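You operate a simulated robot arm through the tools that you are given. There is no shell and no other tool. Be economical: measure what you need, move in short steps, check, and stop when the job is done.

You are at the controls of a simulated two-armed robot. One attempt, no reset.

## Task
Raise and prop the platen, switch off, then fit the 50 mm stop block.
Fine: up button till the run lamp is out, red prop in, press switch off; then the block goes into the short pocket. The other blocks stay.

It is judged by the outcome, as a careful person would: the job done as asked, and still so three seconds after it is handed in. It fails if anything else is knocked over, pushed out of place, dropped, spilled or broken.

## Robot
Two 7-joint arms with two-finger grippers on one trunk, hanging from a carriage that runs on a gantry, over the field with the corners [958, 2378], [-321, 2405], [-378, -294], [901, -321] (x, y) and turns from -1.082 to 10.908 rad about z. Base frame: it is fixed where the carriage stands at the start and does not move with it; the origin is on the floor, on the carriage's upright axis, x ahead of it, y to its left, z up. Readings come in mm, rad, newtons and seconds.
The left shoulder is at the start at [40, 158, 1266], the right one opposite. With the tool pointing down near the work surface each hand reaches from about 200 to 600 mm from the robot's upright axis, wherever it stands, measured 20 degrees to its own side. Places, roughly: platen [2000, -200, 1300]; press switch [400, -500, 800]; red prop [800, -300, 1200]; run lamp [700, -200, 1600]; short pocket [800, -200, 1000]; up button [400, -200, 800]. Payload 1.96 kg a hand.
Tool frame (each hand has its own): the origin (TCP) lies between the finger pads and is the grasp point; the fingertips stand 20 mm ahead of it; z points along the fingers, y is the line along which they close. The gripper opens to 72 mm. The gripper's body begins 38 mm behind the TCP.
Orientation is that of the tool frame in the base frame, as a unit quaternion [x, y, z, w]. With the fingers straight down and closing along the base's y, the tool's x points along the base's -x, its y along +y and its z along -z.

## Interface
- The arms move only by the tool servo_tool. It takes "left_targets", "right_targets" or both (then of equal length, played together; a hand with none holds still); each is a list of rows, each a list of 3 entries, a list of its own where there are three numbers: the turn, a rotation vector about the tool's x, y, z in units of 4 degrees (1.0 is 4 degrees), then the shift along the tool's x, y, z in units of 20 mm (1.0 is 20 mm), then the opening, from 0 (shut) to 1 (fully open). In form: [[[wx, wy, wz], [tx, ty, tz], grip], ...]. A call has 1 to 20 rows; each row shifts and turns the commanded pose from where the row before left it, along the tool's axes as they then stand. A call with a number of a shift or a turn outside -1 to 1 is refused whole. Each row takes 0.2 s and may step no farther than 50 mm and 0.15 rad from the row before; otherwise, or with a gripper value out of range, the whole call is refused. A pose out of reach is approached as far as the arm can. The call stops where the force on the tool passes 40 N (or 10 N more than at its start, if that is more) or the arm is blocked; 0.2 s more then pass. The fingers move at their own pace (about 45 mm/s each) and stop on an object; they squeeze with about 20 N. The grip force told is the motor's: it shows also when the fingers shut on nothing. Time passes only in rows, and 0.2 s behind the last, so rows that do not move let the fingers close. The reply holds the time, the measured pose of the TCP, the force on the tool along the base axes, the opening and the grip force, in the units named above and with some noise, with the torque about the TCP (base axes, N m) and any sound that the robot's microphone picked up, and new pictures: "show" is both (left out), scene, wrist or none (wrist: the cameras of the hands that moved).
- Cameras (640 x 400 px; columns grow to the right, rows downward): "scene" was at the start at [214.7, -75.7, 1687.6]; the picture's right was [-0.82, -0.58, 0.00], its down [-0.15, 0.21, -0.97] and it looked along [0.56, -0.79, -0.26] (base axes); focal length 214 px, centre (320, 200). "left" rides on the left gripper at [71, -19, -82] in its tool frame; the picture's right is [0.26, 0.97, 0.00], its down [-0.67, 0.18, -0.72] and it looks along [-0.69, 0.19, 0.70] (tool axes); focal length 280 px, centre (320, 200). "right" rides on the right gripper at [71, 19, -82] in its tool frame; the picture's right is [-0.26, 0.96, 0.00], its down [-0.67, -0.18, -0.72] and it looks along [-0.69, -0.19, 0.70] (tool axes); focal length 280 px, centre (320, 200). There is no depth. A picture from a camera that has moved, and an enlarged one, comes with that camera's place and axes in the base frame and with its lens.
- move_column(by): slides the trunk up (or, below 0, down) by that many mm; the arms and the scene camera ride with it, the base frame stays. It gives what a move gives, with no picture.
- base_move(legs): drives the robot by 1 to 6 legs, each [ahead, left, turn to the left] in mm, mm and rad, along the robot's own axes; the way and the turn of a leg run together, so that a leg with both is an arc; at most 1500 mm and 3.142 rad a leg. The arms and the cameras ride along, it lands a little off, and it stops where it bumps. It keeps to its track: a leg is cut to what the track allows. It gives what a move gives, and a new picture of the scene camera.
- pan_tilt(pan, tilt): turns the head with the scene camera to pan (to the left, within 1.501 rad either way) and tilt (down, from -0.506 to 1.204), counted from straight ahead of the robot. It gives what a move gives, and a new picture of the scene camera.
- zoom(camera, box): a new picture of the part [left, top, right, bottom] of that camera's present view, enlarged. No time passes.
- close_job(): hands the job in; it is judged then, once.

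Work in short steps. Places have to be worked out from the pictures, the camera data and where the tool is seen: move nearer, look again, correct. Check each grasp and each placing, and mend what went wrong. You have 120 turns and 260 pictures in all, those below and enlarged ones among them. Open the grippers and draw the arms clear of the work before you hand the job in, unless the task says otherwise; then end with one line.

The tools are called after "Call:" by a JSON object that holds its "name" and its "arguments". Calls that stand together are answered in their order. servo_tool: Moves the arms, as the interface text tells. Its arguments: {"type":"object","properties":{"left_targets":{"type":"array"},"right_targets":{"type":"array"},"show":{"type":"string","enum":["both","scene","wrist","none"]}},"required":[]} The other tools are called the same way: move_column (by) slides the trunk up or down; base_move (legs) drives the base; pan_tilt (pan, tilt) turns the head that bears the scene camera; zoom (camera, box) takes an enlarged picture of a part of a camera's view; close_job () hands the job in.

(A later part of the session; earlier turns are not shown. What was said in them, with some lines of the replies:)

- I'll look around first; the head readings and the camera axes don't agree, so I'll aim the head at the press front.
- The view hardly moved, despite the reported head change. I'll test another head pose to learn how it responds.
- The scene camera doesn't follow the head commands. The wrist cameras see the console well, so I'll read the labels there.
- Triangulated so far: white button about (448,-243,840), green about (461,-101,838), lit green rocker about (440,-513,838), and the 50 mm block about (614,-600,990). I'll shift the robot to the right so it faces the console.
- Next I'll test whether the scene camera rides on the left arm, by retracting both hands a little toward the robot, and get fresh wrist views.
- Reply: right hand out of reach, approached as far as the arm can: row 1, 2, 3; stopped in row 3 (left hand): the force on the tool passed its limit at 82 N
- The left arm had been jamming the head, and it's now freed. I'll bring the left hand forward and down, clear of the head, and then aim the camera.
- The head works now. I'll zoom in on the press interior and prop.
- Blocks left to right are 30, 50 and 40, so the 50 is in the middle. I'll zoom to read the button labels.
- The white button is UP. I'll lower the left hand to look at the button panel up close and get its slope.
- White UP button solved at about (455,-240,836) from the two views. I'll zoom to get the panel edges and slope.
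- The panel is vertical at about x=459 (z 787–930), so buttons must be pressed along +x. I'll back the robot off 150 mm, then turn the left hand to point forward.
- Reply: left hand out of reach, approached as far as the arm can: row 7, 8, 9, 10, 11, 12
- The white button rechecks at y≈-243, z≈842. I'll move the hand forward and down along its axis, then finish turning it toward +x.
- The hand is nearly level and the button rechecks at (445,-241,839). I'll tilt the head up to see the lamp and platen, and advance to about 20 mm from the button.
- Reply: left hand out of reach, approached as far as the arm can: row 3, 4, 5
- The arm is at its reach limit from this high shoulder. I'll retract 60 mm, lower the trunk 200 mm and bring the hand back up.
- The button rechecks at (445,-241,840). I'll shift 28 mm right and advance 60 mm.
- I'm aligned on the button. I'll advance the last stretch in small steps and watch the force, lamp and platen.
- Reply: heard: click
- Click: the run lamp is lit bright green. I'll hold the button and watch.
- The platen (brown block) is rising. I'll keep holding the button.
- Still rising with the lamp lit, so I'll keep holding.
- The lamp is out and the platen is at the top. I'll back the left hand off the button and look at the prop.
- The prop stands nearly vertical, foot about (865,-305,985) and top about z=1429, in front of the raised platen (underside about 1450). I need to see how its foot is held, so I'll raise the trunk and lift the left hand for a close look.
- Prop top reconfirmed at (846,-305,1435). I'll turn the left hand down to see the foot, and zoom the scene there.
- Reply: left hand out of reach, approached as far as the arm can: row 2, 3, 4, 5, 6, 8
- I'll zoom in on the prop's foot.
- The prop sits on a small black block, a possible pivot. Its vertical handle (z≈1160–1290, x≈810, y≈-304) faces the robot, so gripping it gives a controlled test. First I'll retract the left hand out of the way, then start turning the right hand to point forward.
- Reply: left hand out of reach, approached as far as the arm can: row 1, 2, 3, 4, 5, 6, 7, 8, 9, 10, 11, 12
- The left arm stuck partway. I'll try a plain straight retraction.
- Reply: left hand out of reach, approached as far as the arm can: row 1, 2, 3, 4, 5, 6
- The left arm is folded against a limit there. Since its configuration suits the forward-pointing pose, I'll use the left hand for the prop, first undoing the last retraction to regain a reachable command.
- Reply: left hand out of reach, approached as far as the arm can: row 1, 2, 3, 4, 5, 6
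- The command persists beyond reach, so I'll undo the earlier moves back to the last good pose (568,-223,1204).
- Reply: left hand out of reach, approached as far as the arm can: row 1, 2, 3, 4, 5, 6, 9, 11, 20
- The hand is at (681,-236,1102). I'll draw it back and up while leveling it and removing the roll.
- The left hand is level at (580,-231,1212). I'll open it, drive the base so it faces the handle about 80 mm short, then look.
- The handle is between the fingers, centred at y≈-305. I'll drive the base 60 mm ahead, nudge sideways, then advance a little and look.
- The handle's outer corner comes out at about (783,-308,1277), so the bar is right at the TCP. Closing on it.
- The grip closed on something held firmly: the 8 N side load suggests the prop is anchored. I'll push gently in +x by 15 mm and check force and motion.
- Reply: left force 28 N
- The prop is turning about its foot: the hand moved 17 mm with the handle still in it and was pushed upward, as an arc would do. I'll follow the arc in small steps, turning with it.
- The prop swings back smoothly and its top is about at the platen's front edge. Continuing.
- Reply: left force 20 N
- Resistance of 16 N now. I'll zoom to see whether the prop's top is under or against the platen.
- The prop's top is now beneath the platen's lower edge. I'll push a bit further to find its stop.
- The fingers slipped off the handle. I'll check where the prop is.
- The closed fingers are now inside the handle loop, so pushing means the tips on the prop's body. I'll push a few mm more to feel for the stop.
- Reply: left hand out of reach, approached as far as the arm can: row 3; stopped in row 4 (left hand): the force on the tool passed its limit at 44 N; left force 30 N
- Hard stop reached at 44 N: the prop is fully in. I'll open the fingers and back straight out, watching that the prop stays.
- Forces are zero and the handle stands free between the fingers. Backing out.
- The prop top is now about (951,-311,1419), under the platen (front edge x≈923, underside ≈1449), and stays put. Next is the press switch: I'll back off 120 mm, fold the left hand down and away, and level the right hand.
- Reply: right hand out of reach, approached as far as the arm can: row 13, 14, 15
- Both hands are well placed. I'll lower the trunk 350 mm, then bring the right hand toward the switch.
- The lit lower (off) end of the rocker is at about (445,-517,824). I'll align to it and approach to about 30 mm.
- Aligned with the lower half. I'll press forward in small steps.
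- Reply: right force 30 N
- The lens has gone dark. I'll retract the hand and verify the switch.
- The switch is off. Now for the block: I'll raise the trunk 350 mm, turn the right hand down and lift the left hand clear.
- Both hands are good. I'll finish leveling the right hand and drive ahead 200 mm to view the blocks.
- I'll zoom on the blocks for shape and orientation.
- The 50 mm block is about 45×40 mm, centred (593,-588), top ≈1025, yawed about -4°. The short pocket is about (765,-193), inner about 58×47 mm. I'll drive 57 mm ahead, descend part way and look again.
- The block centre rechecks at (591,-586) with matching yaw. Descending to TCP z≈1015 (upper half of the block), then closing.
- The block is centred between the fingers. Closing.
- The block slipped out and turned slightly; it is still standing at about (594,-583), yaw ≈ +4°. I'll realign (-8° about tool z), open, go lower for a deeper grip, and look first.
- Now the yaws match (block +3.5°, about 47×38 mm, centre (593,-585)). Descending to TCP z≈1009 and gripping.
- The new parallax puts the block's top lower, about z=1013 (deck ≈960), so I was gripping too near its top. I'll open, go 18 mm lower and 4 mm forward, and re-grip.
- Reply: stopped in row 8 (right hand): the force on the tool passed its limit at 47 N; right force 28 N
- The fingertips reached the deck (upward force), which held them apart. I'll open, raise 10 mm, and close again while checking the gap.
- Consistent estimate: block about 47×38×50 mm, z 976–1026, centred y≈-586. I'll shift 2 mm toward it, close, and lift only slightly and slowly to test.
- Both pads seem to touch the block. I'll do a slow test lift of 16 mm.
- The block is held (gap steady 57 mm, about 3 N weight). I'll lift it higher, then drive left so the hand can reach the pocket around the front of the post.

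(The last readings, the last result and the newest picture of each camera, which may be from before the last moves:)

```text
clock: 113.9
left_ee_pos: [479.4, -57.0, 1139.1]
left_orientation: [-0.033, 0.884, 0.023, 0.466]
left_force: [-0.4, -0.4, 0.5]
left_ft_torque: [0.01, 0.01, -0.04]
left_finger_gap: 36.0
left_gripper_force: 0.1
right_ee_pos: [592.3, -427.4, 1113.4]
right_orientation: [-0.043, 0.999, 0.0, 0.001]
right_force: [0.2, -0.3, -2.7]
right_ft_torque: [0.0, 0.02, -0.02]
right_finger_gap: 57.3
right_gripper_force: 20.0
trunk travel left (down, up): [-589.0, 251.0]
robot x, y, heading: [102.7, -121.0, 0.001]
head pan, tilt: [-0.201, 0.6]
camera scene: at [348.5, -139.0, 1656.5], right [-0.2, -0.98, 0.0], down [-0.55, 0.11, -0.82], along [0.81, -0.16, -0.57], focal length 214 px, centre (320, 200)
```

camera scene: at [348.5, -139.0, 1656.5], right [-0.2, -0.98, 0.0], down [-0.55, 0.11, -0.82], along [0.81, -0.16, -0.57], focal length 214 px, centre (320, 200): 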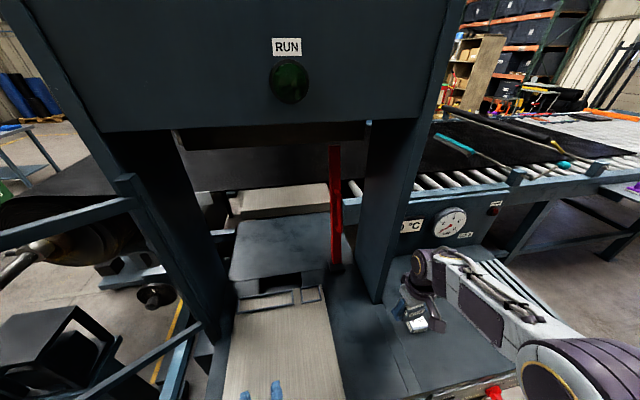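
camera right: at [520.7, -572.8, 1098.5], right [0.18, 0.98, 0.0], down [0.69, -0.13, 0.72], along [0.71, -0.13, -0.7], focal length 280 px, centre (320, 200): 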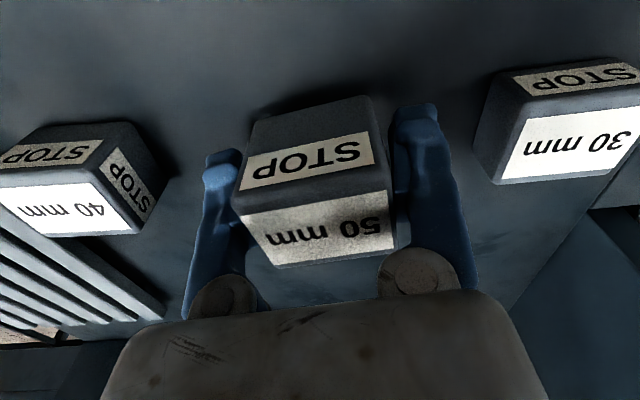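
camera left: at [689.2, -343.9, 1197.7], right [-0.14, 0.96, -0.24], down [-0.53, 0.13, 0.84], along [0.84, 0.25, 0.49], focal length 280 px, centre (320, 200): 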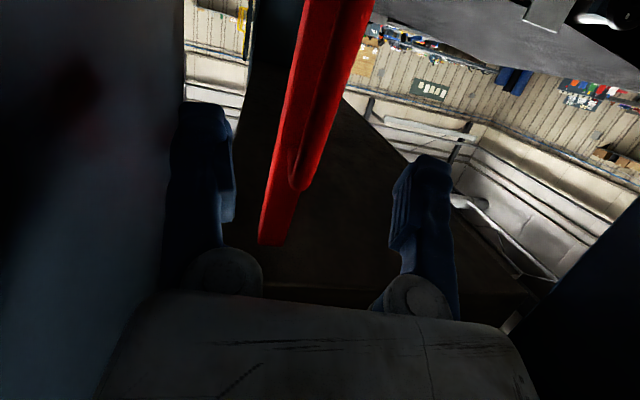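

Now I'll swing the right hand left to y≈-195, squaring up the yaw, and turn the head toward the pocket.

Call:
{"name": "servo_tool", "arguments": {"right_targets": [[[0, 0, 0.6], [0, 0.9, 0], 0], [[0, 0, 0.6], [0, 0.9, 0], 0], [[0, 0, 0], [0, 1, 0], 0], [[0, 0, 0], [0, 1, 0], 0], [[0, 0, 0], [0, 1, 0], 0], [[0, 0, 0], [0, 1, 0], 0], [[0, 0, 0], [0, 1, 0], 0], [[0, 0, 0], [0, 1, 0], 0], [[0, 0, 0], [0, 1, 0], 0], [[0, 0, 0], [0, 1, 0], 0], [[0, 0, 0], [0, 1, 0], 0], [[0, 0, 0], [0, 0.9, 0], 0], [[0, 0, 0], [0, 0, 0], 0]], "show": "wrist"}}

Call:
{"name": "pan_tilt", "arguments": {"pan": 0.0, "tilt": 0.8}}

```text
clock: 116.7
left_ee_pos: [478.9, -57.0, 1139.9]
left_orientation: [-0.032, 0.884, 0.023, 0.466]
left_force: [0.3, 0.5, 0.2]
left_ft_torque: [0.01, -0.03, -0.01]
left_finger_gap: 36.0
left_gripper_force: 0.1
right_ee_pos: [589.0, -194.0, 1115.9]
right_orientation: [-0.001, 1.0, 0.001, 0.002]
right_force: [0.4, 0.9, -2.7]
right_ft_torque: [-0.01, 0.03, 0.05]
right_finger_gap: 57.4
right_gripper_force: 19.6
trunk travel left (down, up): [-589.0, 251.0]
robot x, y, heading: [105.7, -121.8, -0.003]
head pan, tilt: [-0.201, 0.6]
camera right: at [518.4, -173.9, 1195.3], right [0.26, 0.97, 0.0], down [0.67, -0.18, 0.72], along [0.69, -0.18, -0.7], focal length 280 px, centre (320, 200)
```

right: 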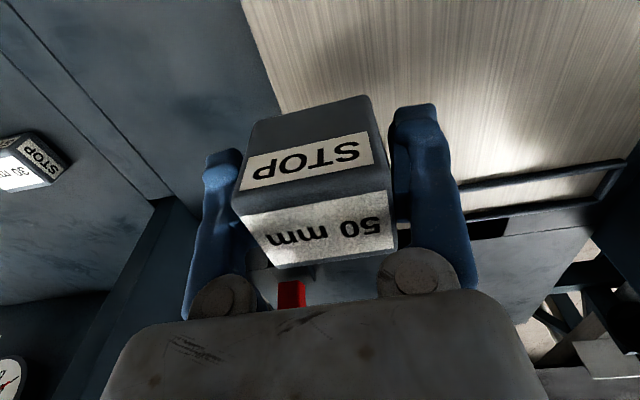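

```text
clock: 117.4
left_ee_pos: [479.6, -58.0, 1139.8]
left_orientation: [-0.033, 0.883, 0.023, 0.467]
left_force: [0.0, 0.2, -0.4]
left_ft_torque: [-0.01, 0.0, 0.0]
left_finger_gap: 36.1
left_gripper_force: 0.1
right_ee_pos: [589.0, -193.0, 1114.8]
right_orientation: [0.0, 1.0, 0.001, 0.002]
right_force: [-0.6, 0.6, -4.0]
right_ft_torque: [0.02, 0.02, -0.02]
right_finger_gap: 57.4
right_gripper_force: 20.3
trunk travel left (down, up): [-589.0, 251.0]
robot x, y, heading: [101.7, -120.1, 0.002]
head pan, tilt: [0.0, 0.799]
camera scene: at [342.6, -121.6, 1639.7], right [0.0, -1.0, 0.0], down [-0.72, 0.0, -0.7], along [0.7, 0.0, -0.72], focal length 214 px, centre (320, 200)
```

scene: 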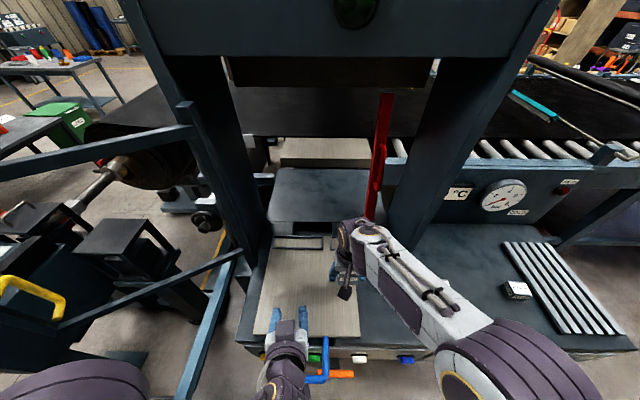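

The left wrist camera should see the pocket from here. I'll check it.

Call:
{"name": "zoom", "arguments": {"camera": "left", "box": [0, 0, 640, 400]}}

Call:
{"name": "zoom", "arguments": {"camera": "scene", "box": [250, 210, 370, 300]}}

```text
1.00 times, centred on (320, 200) of left (not enlarged: the box is as wide or as high as the picture)
camera zoom: at [375.1, -85.4, 1127.7], right [-0.23, 0.95, -0.21], down [-0.22, 0.16, 0.96], along [0.95, 0.26, 0.18], focal length 280 px, centre (320, 200)
```

zoom: 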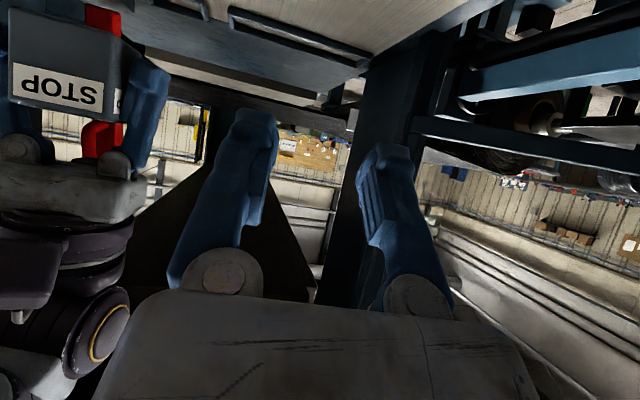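

```text
4.44 times, centred on (310, 255) of scene
camera zoom: at [342.6, -121.6, 1639.7], right [0.0, -1.0, 0.0], down [-0.72, 0.0, -0.7], along [0.7, 0.0, -0.72], focal length 953 px, centre (364, -44)
```

zoom: 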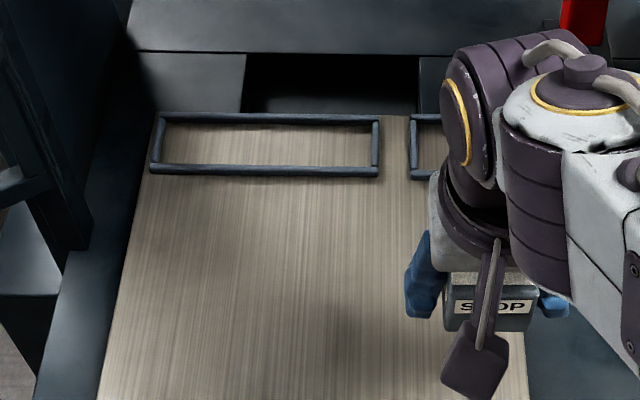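

The pocket rims leave only a few mm of play, so I need an accurate view. I'll drive ahead 110 mm and offset the hand 80 mm right so the wrist camera can see the short pocket past the block.

Call:
{"name": "base_move", "arguments": {"legs": [[110, 0, 0]]}}

Call:
{"name": "servo_tool", "arguments": {"right_targets": [[[0, 0, 0], [0, -1, 0], 0], [[0, 0, 0], [0, -1, 0], 0], [[0, 0, 0], [0, -1, 0], 0], [[0, 0, 0], [0, -1, 0], 0], [[0, 0, 0], [0, 0, 0], 0]], "show": "wrist"}}

```text
clock: 118.6
left_ee_pos: [589.7, -56.6, 1139.4]
left_orientation: [-0.034, 0.884, 0.023, 0.467]
left_force: [1.0, 0.5, -0.1]
left_ft_torque: [0.0, -0.01, -0.02]
left_finger_gap: 36.3
left_gripper_force: 0.2
right_ee_pos: [698.9, -192.1, 1116.3]
right_orientation: [-0.002, 1.0, 0.001, 0.001]
right_force: [0.0, 0.2, -2.5]
right_ft_torque: [-0.04, -0.02, -0.02]
right_finger_gap: 57.4
right_gripper_force: 20.2
trunk travel left (down, up): [-589.0, 251.0]
robot x, y, heading: [208.0, -122.3, 0.0]
head pan, tilt: [0.0, 0.799]
camera scene: at [451.8, -121.1, 1639.7], right [0.0, -1.0, 0.0], down [-0.72, 0.0, -0.7], along [0.7, 0.0, -0.72], focal length 214 px, centre (320, 200)
```

scene: 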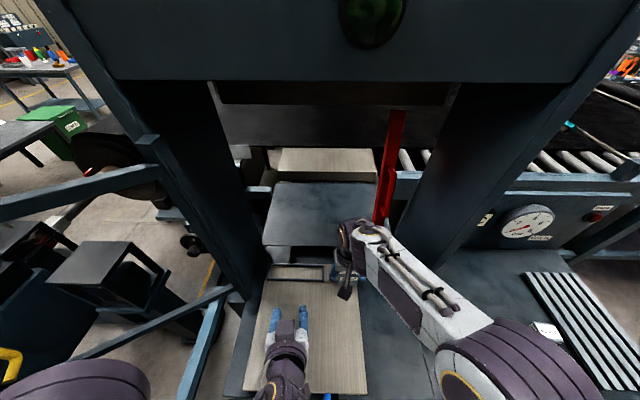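

```text
clock: 119.8
left_ee_pos: [588.6, -57.2, 1140.1]
left_orientation: [-0.034, 0.884, 0.024, 0.466]
left_force: [0.2, 0.1, -1.2]
left_ft_torque: [0.02, 0.05, -0.02]
left_finger_gap: 36.2
left_gripper_force: 0.1
right_ee_pos: [699.9, -271.6, 1116.9]
right_orientation: [-0.001, 1.0, 0.0, 0.002]
right_force: [-0.2, -0.6, -3.1]
right_ft_torque: [0.01, 0.02, -0.01]
right_finger_gap: 57.2
right_gripper_force: 19.9
trunk travel left (down, up): [-589.0, 251.0]
robot x, y, heading: [208.4, -117.8, 0.007]
head pan, tilt: [0.0, 0.799]
camera right: at [627.7, -252.3, 1197.1], right [0.26, 0.97, 0.0], down [0.67, -0.18, 0.72], along [0.69, -0.18, -0.7], focal length 280 px, centre (320, 200)
```

right: 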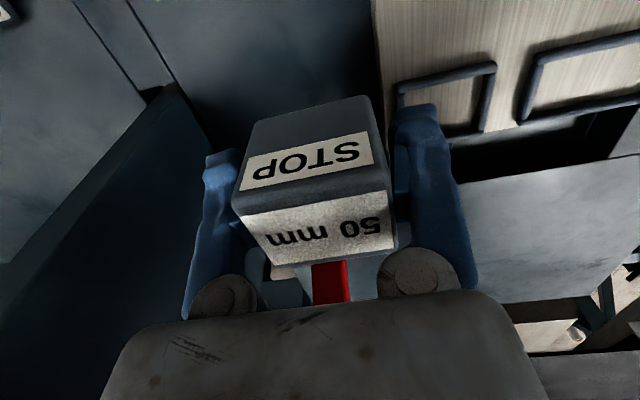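

Call:
{"name": "zoom", "arguments": {"camera": "right", "box": [360, 30, 540, 180]}}

Call:
{"name": "zoom", "arguments": {"camera": "scene", "box": [255, 240, 375, 320]}}

```text
2.67 times, centred on (450, 105) of right
camera zoom: at [627.7, -252.3, 1197.1], right [0.26, 0.97, 0.0], down [0.67, -0.18, 0.72], along [0.69, -0.18, -0.7], focal length 748 px, centre (-27, 453)
```

zoom: 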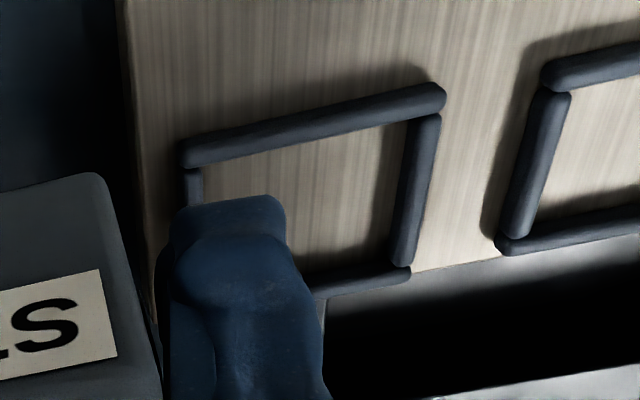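

```text
5.00 times, centred on (315, 280) of scene
camera zoom: at [451.6, -121.1, 1639.6], right [0.0, -1.0, 0.0], down [-0.72, 0.0, -0.7], along [0.7, 0.0, -0.72], focal length 1072 px, centre (345, -200)
```

zoom: 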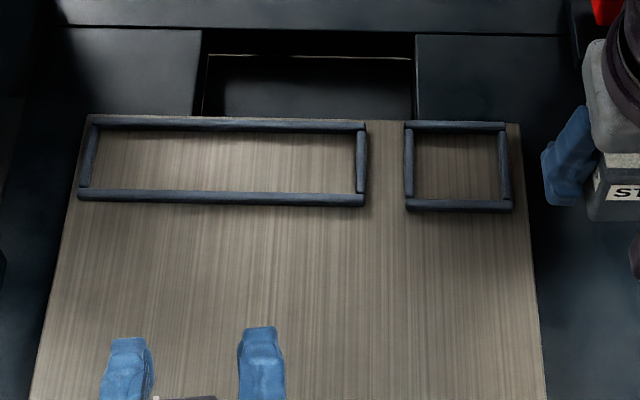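

The short pocket measures about 45×55 mm inside, centred (756,-190.5), rim tops z≈1007. Now I'll measure precisely how the block sits in the hand.

Call:
{"name": "zoom", "arguments": {"camera": "right", "box": [200, 80, 420, 290]}}

```text
1.90 times, centred on (310, 185) of right
camera zoom: at [627.7, -252.3, 1197.1], right [0.26, 0.97, 0.0], down [0.67, -0.18, 0.72], along [0.69, -0.18, -0.7], focal length 534 px, centre (339, 229)
```

zoom: 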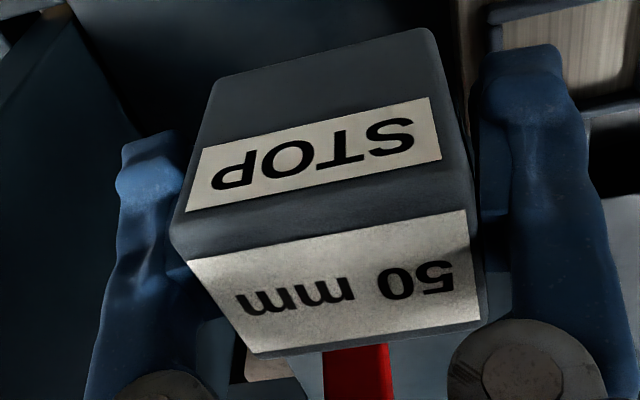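

The block sits squarely in the hand (47×~37 mm, centre offset about (-2,+1.5) from TCP, bottom about 26 mm below TCP). I'll move over the pocket (TCP 758,-192) and down to about z=1060, then check.

Call:
{"name": "servo_tool", "arguments": {"right_targets": [[[0, 0, 0], [-0.7, 1, 0], 0], [[0, 0, 0], [-0.7, 1, 0], 0], [[0, 0, 0], [-0.7, 1, 0], 0], [[0, 0, 0], [-0.8, 0.98, 0], 0], [[0, 0, 0], [0, 0, 0.7], 0], [[0, 0, 0], [0, 0, 0.7], 0], [[0, 0, 0], [0, 0, 0.7], 0], [[0, 0, 0], [0, 0, 0.7], 0], [[0, 0, 0], [0, 0, 0], 0]], "show": "both"}}

Call:
{"name": "zoom", "arguments": {"camera": "right", "box": [180, 20, 480, 210]}}

```text
clock: 121.8
left_ee_pos: [588.5, -58.5, 1140.3]
left_orientation: [-0.034, 0.884, 0.024, 0.466]
left_force: [-0.6, -0.6, 0.2]
left_ft_torque: [-0.03, 0.02, 0.01]
left_finger_gap: 35.9
left_gripper_force: 0.2
right_ee_pos: [755.4, -191.5, 1059.8]
right_orientation: [-0.001, 1.0, 0.0, 0.001]
right_force: [0.5, 0.0, -3.0]
right_ft_torque: [0.0, 0.0, -0.02]
right_finger_gap: 57.1
right_gripper_force: 20.0
trunk travel left (down, up): [-589.0, 251.0]
robot x, y, heading: [211.9, -120.8, 0.004]
head pan, tilt: [0.0, 0.799]
camera scene: at [451.6, -121.1, 1639.6], right [0.0, -1.0, 0.0], down [-0.72, 0.0, -0.7], along [0.7, 0.0, -0.72], focal length 214 px, centre (320, 200)
camera right: at [685.3, -172.6, 1140.0], right [0.26, 0.97, 0.0], down [0.67, -0.18, 0.72], along [0.69, -0.18, -0.7], focal length 280 px, centre (320, 200)
```

scene: 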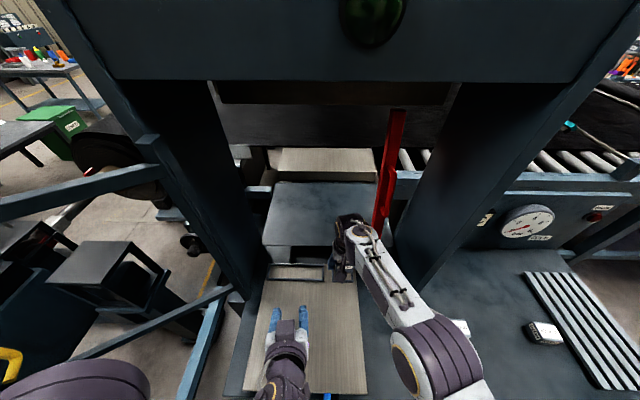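
right: 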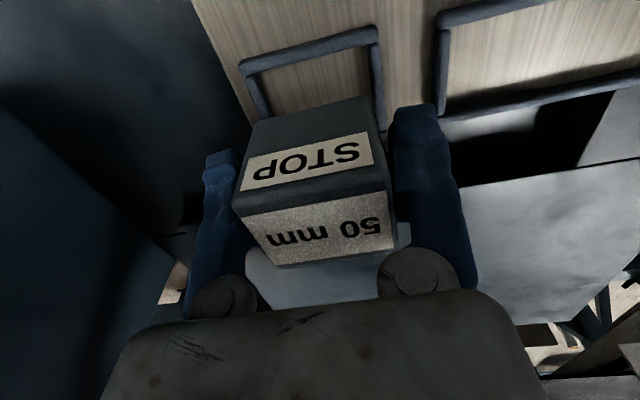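

```text
2.11 times, centred on (330, 115) of right
camera zoom: at [685.3, -172.6, 1140.0], right [0.26, 0.97, 0.0], down [0.67, -0.18, 0.72], along [0.69, -0.18, -0.7], focal length 590 px, centre (299, 379)
```

zoom: 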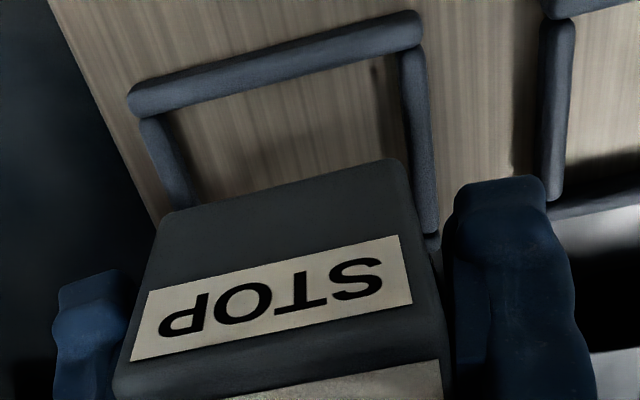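

The block's front bottom edge is at x≈738, y -214…-167; the pocket inside spans x 729–778, y -216…-162. I'll shift 3 mm back and 1.4 mm left, then lower gently with a force check.

Call:
{"name": "servo_tool", "arguments": {"right_targets": [[[0, 0, 0], [0.15, 0.07, 0.3], 0], [[0, 0, 0], [0, 0, 0.3], 0], [[0, 0, 0], [0, 0, 0.3], 0], [[0, 0, 0], [0, 0, 0.3], 0], [[0, 0, 0], [0, 0, 0], 0]], "show": "wrist"}}

Call:
{"name": "zoom", "arguments": {"camera": "right", "box": [180, 20, 480, 210]}}

```text
clock: 123.0
left_ee_pos: [587.8, -57.6, 1140.0]
left_orientation: [-0.034, 0.883, 0.024, 0.467]
left_force: [0.0, -0.2, 0.7]
left_ft_torque: [0.05, 0.01, -0.01]
left_finger_gap: 35.8
left_gripper_force: 0.0
right_ee_pos: [753.9, -191.1, 1035.6]
right_orientation: [-0.002, 1.0, 0.001, 0.002]
right_force: [-3.1, 0.5, 7.6]
right_ft_torque: [0.02, -0.15, 0.03]
right_finger_gap: 57.5
right_gripper_force: 20.6
trunk travel left (down, up): [-589.0, 251.0]
robot x, y, heading: [208.2, -124.2, 0.001]
head pan, tilt: [0.0, 0.799]
camera right: at [682.9, -171.9, 1116.2], right [0.26, 0.97, 0.0], down [0.67, -0.18, 0.72], along [0.69, -0.18, -0.7], focal length 280 px, centre (320, 200)
```

right: 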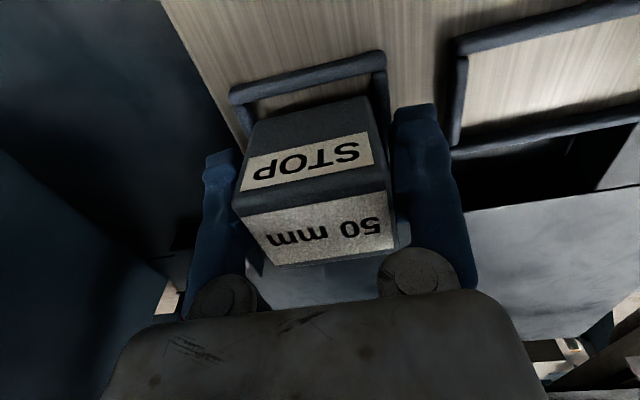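

```text
2.11 times, centred on (330, 115) of right
camera zoom: at [682.9, -171.9, 1116.2], right [0.26, 0.97, 0.0], down [0.67, -0.18, 0.72], along [0.69, -0.18, -0.7], focal length 590 px, centre (299, 379)
```

zoom: 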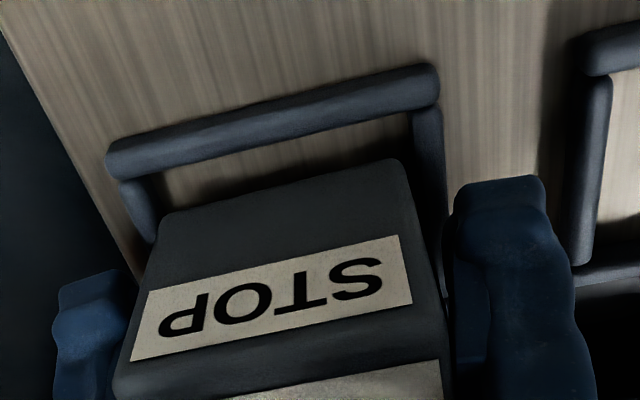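

Light contact, with ~10 N up and a slight backward push, so the block's rear edge is probably on the far rim; there are 7 mm free at the front. I'll lift a bit, shift 4 mm back, and lower again.

Call:
{"name": "servo_tool", "arguments": {"right_targets": [[[0, 0, 0], [0, 0, -0.3], 0], [[0, 0, 0], [0.2, 0.05, 0], 0], [[0, 0, 0], [0, 0, 0.3], 0], [[0, 0, 0], [0, 0, 0.15], 0], [[0, 0, 0], [0, 0, 0.15], 0], [[0, 0, 0], [0, 0, 0], 0]], "show": "wrist"}}

Call:
{"name": "zoom", "arguments": {"camera": "right", "box": [180, 20, 480, 210]}}

```text
clock: 124.4
left_ee_pos: [588.9, -56.3, 1139.4]
left_orientation: [-0.034, 0.883, 0.024, 0.467]
left_force: [0.5, 0.3, 0.4]
left_ft_torque: [0.02, 0.03, -0.01]
left_finger_gap: 35.7
left_gripper_force: 0.0
right_ee_pos: [749.9, -190.4, 1027.2]
right_orientation: [-0.002, 1.0, 0.001, 0.003]
right_force: [-0.5, -0.7, -2.3]
right_ft_torque: [-0.01, 0.05, -0.01]
right_finger_gap: 57.0
right_gripper_force: 20.3
trunk travel left (down, up): [-589.0, 251.0]
robot x, y, heading: [210.9, -121.4, 0.005]
head pan, tilt: [0.0, 0.799]
camera right: at [678.4, -171.4, 1108.9], right [0.26, 0.97, 0.0], down [0.67, -0.18, 0.72], along [0.69, -0.18, -0.7], focal length 280 px, centre (320, 200)
```

right: 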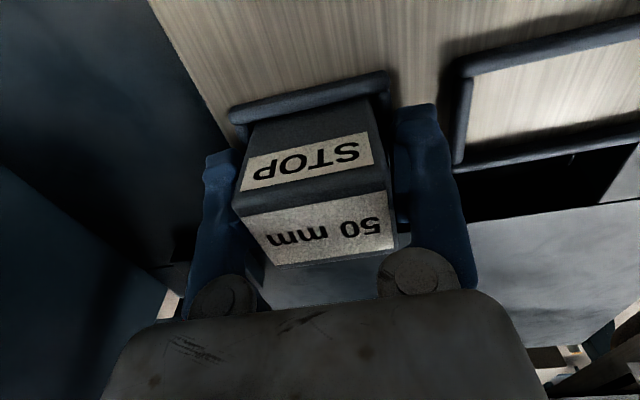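

```text
2.11 times, centred on (330, 115) of right
camera zoom: at [678.4, -171.4, 1108.9], right [0.26, 0.97, 0.0], down [0.67, -0.18, 0.72], along [0.69, -0.18, -0.7], focal length 590 px, centre (299, 379)
```

zoom: 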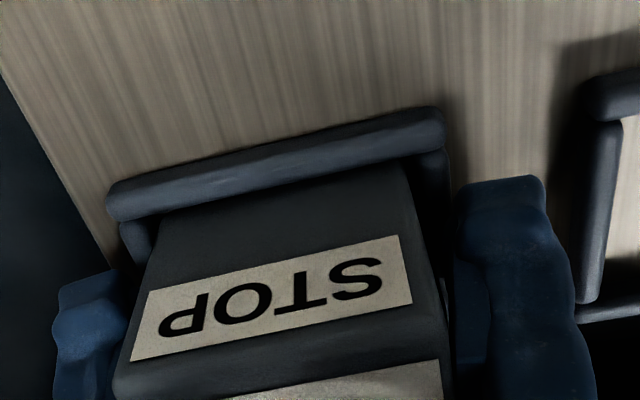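

The block is dropping inside the rims with no contact force. I'll continue gently down to contact.

Call:
{"name": "servo_tool", "arguments": {"right_targets": [[[0, 0, 0], [0, 0, 0.15], 0], [[0, 0, 0], [0, 0, 0.15], 0], [[0, 0, 0], [0, 0, 0], 0]], "show": "wrist"}}

```text
clock: 125.2
left_ee_pos: [591.6, -57.8, 1140.7]
left_orientation: [-0.034, 0.883, 0.023, 0.467]
left_force: [-0.4, 0.1, 0.2]
left_ft_torque: [-0.01, -0.02, 0.03]
left_finger_gap: 35.9
left_gripper_force: 0.0
right_ee_pos: [753.4, -189.5, 1026.0]
right_orientation: [-0.001, 1.0, 0.001, 0.005]
right_force: [-3.4, -0.6, 40.1]
right_ft_torque: [-0.03, -0.02, -0.12]
right_finger_gap: 57.5
right_gripper_force: 20.1
trunk travel left (down, up): [-589.0, 251.0]
robot x, y, heading: [211.1, -122.0, 0.005]
head pan, tilt: [0.0, 0.799]
camera right: at [682.2, -171.6, 1107.0], right [0.26, 0.97, 0.0], down [0.67, -0.18, 0.72], along [0.7, -0.18, -0.69], focal length 280 px, centre (320, 200)
```

right: 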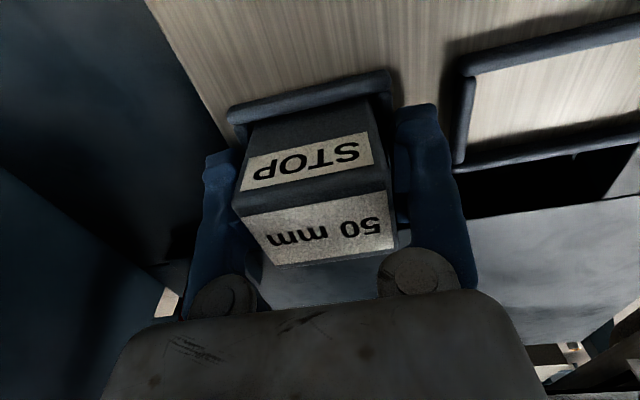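

Firm contact at z=1026: seated. I'll ease the load by 4 mm and open slowly.

Call:
{"name": "servo_tool", "arguments": {"right_targets": [[[0, 0, 0], [0, 0, -0.2], 0], [[0, 0, 0], [0, 0, 0], 0.85], [[0, 0, 0], [0, 0, 0], 0.9], [[0, 0, 0], [0, 0, 0], 1], [[0, 0, 0], [0, 0, 0], 1], [[0, 0, 0], [0, 0, 0], 1]], "show": "wrist"}}

```text
clock: 126.6
left_ee_pos: [589.1, -56.8, 1138.6]
left_orientation: [-0.034, 0.884, 0.023, 0.466]
left_force: [-0.3, 0.0, 0.6]
left_ft_torque: [0.0, 0.0, 0.02]
left_finger_gap: 36.1
left_gripper_force: 0.0
right_ee_pos: [749.4, -189.8, 1026.9]
right_orientation: [-0.001, 1.0, 0.002, 0.002]
right_force: [0.6, 0.0, -0.3]
right_ft_torque: [-0.01, 0.02, 0.02]
right_finger_gap: 72.1
right_gripper_force: 0.2
trunk travel left (down, up): [-589.0, 251.0]
robot x, y, heading: [209.0, -122.6, -0.001]
head pan, tilt: [0.0, 0.799]
camera right: at [679.1, -170.9, 1107.6], right [0.26, 0.97, 0.0], down [0.67, -0.18, 0.72], along [0.69, -0.18, -0.7], focal length 280 px, centre (320, 200)
```

right: 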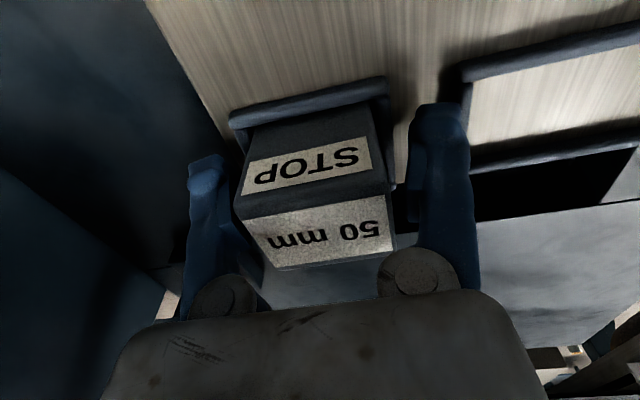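

Released, and the block stands in the pocket. I'll raise the hand straight up and check.

Call:
{"name": "servo_tool", "arguments": {"right_targets": [[[0, 0, 0], [0, 0, -0.5], 1], [[0, 0, 0], [0, 0, -1], 1], [[0, 0, 0], [0, 0, -1], 1], [[0, 0, 0], [0, 0, -1], 1], [[0, 0, 0], [0, 0, -1], 1], [[0, 0, 0], [0, 0, -1], 1]], "show": "wrist"}}

Call:
{"name": "zoom", "arguments": {"camera": "right", "box": [220, 0, 460, 160]}}

```text
clock: 128.0
left_ee_pos: [588.5, -57.1, 1139.8]
left_orientation: [-0.034, 0.884, 0.024, 0.466]
left_force: [0.9, 0.3, 0.2]
left_ft_torque: [-0.03, -0.01, 0.05]
left_finger_gap: 36.0
left_gripper_force: 0.1
right_ee_pos: [749.4, -190.0, 1140.2]
right_orientation: [-0.003, 1.0, 0.001, 0.002]
right_force: [0.1, 0.4, 0.4]
right_ft_torque: [0.02, -0.02, -0.02]
right_finger_gap: 72.0
right_gripper_force: 0.1
trunk travel left (down, up): [-589.0, 251.0]
robot x, y, heading: [205.8, -125.3, 0.006]
head pan, tilt: [0.0, 0.799]
camera right: at [677.9, -170.7, 1219.8], right [0.26, 0.97, 0.0], down [0.67, -0.18, 0.72], along [0.69, -0.18, -0.7], focal length 280 px, centre (320, 200)
```

right: 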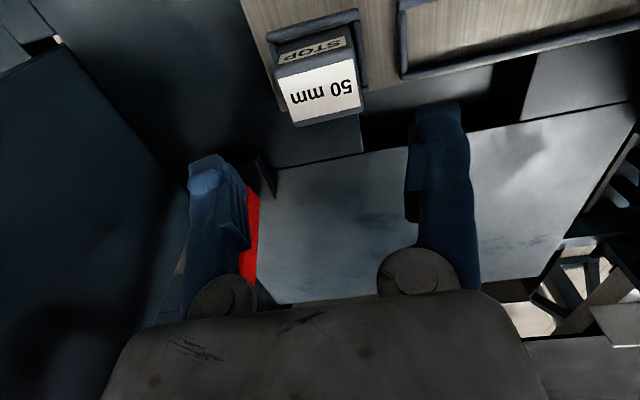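

```text
2.50 times, centred on (340, 80) of right
camera zoom: at [677.9, -170.7, 1219.8], right [0.26, 0.97, 0.0], down [0.67, -0.18, 0.72], along [0.69, -0.18, -0.7], focal length 701 px, centre (270, 500)
```

zoom: 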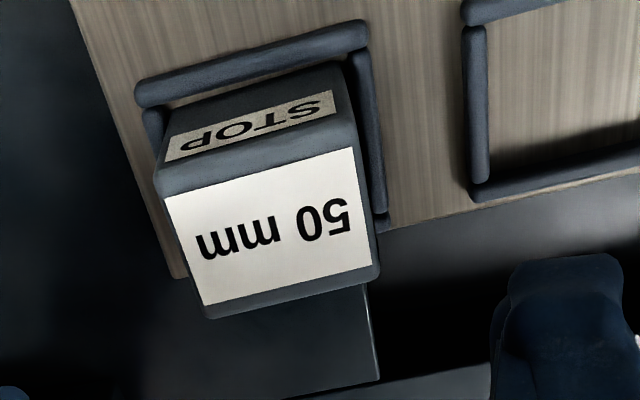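

The block sits within all four rims. I'll withdraw the robot and check everything from a distance.

Call:
{"name": "base_move", "arguments": {"legs": [[-360, 0, 0]]}}

Call:
{"name": "pan_tilt", "arguments": {"pan": -0.2, "tilt": 0.55}}

Call:
{"name": "zoom", "arguments": {"camera": "scene", "box": [130, 100, 450, 300]}}

```text
clock: 130.3
left_ee_pos: [232.1, -58.4, 1139.3]
left_orientation: [-0.031, 0.884, 0.022, 0.466]
left_force: [0.3, 0.6, -0.6]
left_ft_torque: [0.04, -0.02, 0.02]
left_finger_gap: 35.9
left_gripper_force: 0.0
right_ee_pos: [393.5, -191.2, 1139.0]
right_orientation: [0.001, 1.0, 0.001, 0.002]
right_force: [-0.2, -0.5, -0.4]
right_ft_torque: [0.0, 0.03, -0.01]
right_finger_gap: 72.4
right_gripper_force: 0.1
trunk travel left (down, up): [-589.0, 251.0]
robot x, y, heading: [-143.7, -123.3, -0.001]
head pan, tilt: [0.0, 0.799]
camera scene: at [95.9, -121.8, 1639.6], right [0.0, -1.0, 0.0], down [-0.72, 0.0, -0.7], along [0.7, 0.0, -0.72], focal length 214 px, centre (320, 200)
```

scene: 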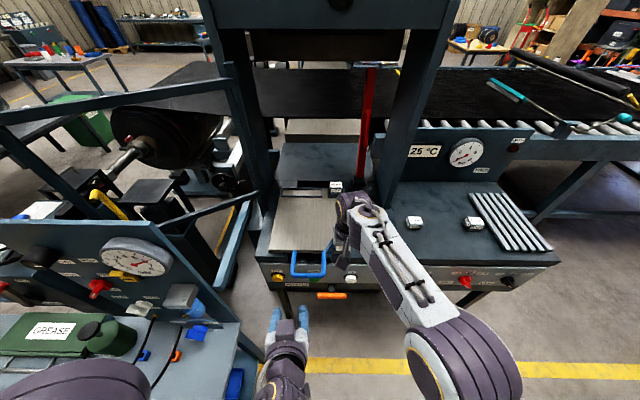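

```text
clock: 131.1
left_ee_pos: [233.4, -58.6, 1139.5]
left_orientation: [-0.032, 0.884, 0.023, 0.466]
left_force: [0.0, 0.6, 0.0]
left_ft_torque: [0.01, 0.0, -0.01]
left_finger_gap: 35.8
left_gripper_force: 0.1
right_ee_pos: [392.7, -191.9, 1139.8]
right_orientation: [0.0, 1.0, 0.002, 0.002]
right_force: [0.0, -0.2, 0.7]
right_ft_torque: [-0.01, -0.03, 0.04]
right_finger_gap: 72.1
right_gripper_force: 0.0
trunk travel left (down, up): [-589.0, 251.0]
robot x, y, heading: [-149.9, -120.8, -0.002]
head pan, tilt: [-0.201, 0.55]
camera scene: at [103.3, -139.7, 1661.0], right [-0.2, -0.98, 0.0], down [-0.51, 0.11, -0.85], along [0.83, -0.17, -0.52], focal length 214 px, centre (320, 200)
```

scene: 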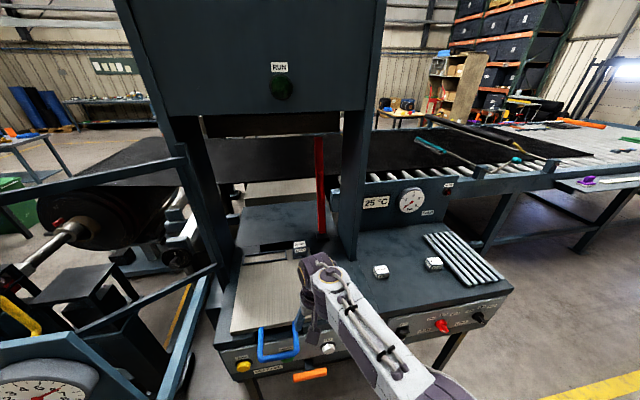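

```text
2.00 times, centred on (290, 200) of scene
camera zoom: at [103.3, -139.7, 1661.0], right [-0.2, -0.98, 0.0], down [-0.51, 0.11, -0.85], along [0.83, -0.17, -0.52], focal length 429 px, centre (380, 200)
```

zoom: 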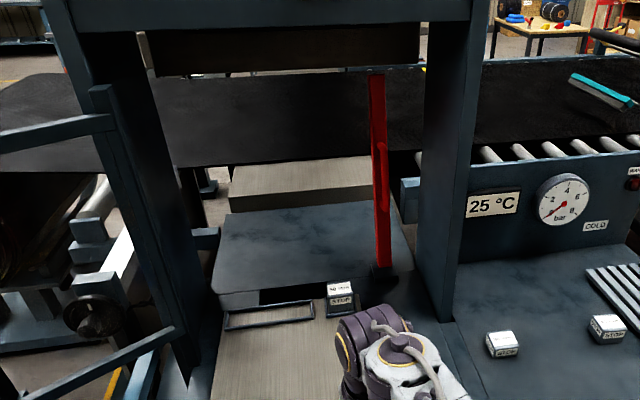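

Everything checks out: platen up on the prop, run lamp and switch dark, the 50 mm block in the short pocket, and the 30 and 40 mm blocks untouched. I'll open the left gripper fully before handing in.

Call:
{"name": "servo_tool", "arguments": {"left_targets": [[[0, 0, 0], [0, 0, 0], 1], [[0, 0, 0], [0, 0, 0], 1], [[0, 0, 0], [0, 0, 0], 1]], "show": "none"}}

Call:
{"name": "zoom", "arguments": {"camera": "scene", "box": [220, 220, 520, 400]}}

```text
clock: 131.9
left_ee_pos: [233.1, -58.6, 1138.6]
left_orientation: [-0.031, 0.884, 0.022, 0.467]
left_force: [0.2, -0.3, 0.4]
left_ft_torque: [0.0, -0.01, -0.01]
left_finger_gap: 72.2
left_gripper_force: 0.0
right_ee_pos: [392.8, -191.3, 1139.3]
right_orientation: [-0.001, 1.0, 0.001, 0.001]
right_force: [-0.4, -0.3, 0.4]
right_ft_torque: [-0.01, 0.01, -0.01]
right_finger_gap: 71.8
right_gripper_force: 0.1
trunk travel left (down, up): [-589.0, 251.0]
robot x, y, heading: [-145.1, -122.5, -0.005]
head pan, tilt: [-0.201, 0.55]
```

```text
2.13 times, centred on (370, 310) of scene
camera zoom: at [103.3, -139.7, 1661.1], right [-0.2, -0.98, 0.0], down [-0.51, 0.11, -0.85], along [0.83, -0.17, -0.52], focal length 458 px, centre (213, -35)
```

zoom: 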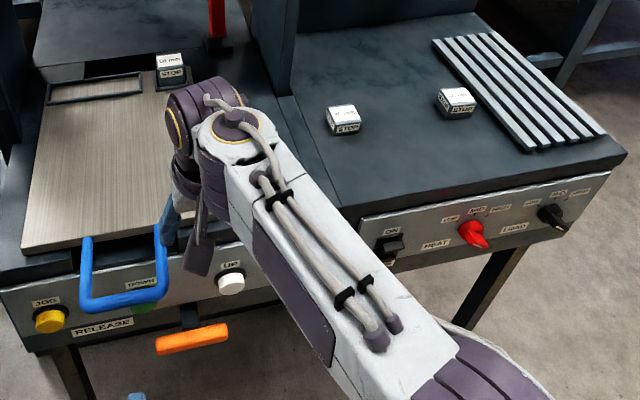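

All is in order and both hands are clear and open. Handing in.

Call:
{"name": "close_job", "arguments": {}}

```text
The job is handed in.
```

The platen is up with the red prop pushed in to its stop beneath it, the press switch is off, and the 50 mm block is in the short pocket; the 30 and 40 mm blocks were left where they stood.
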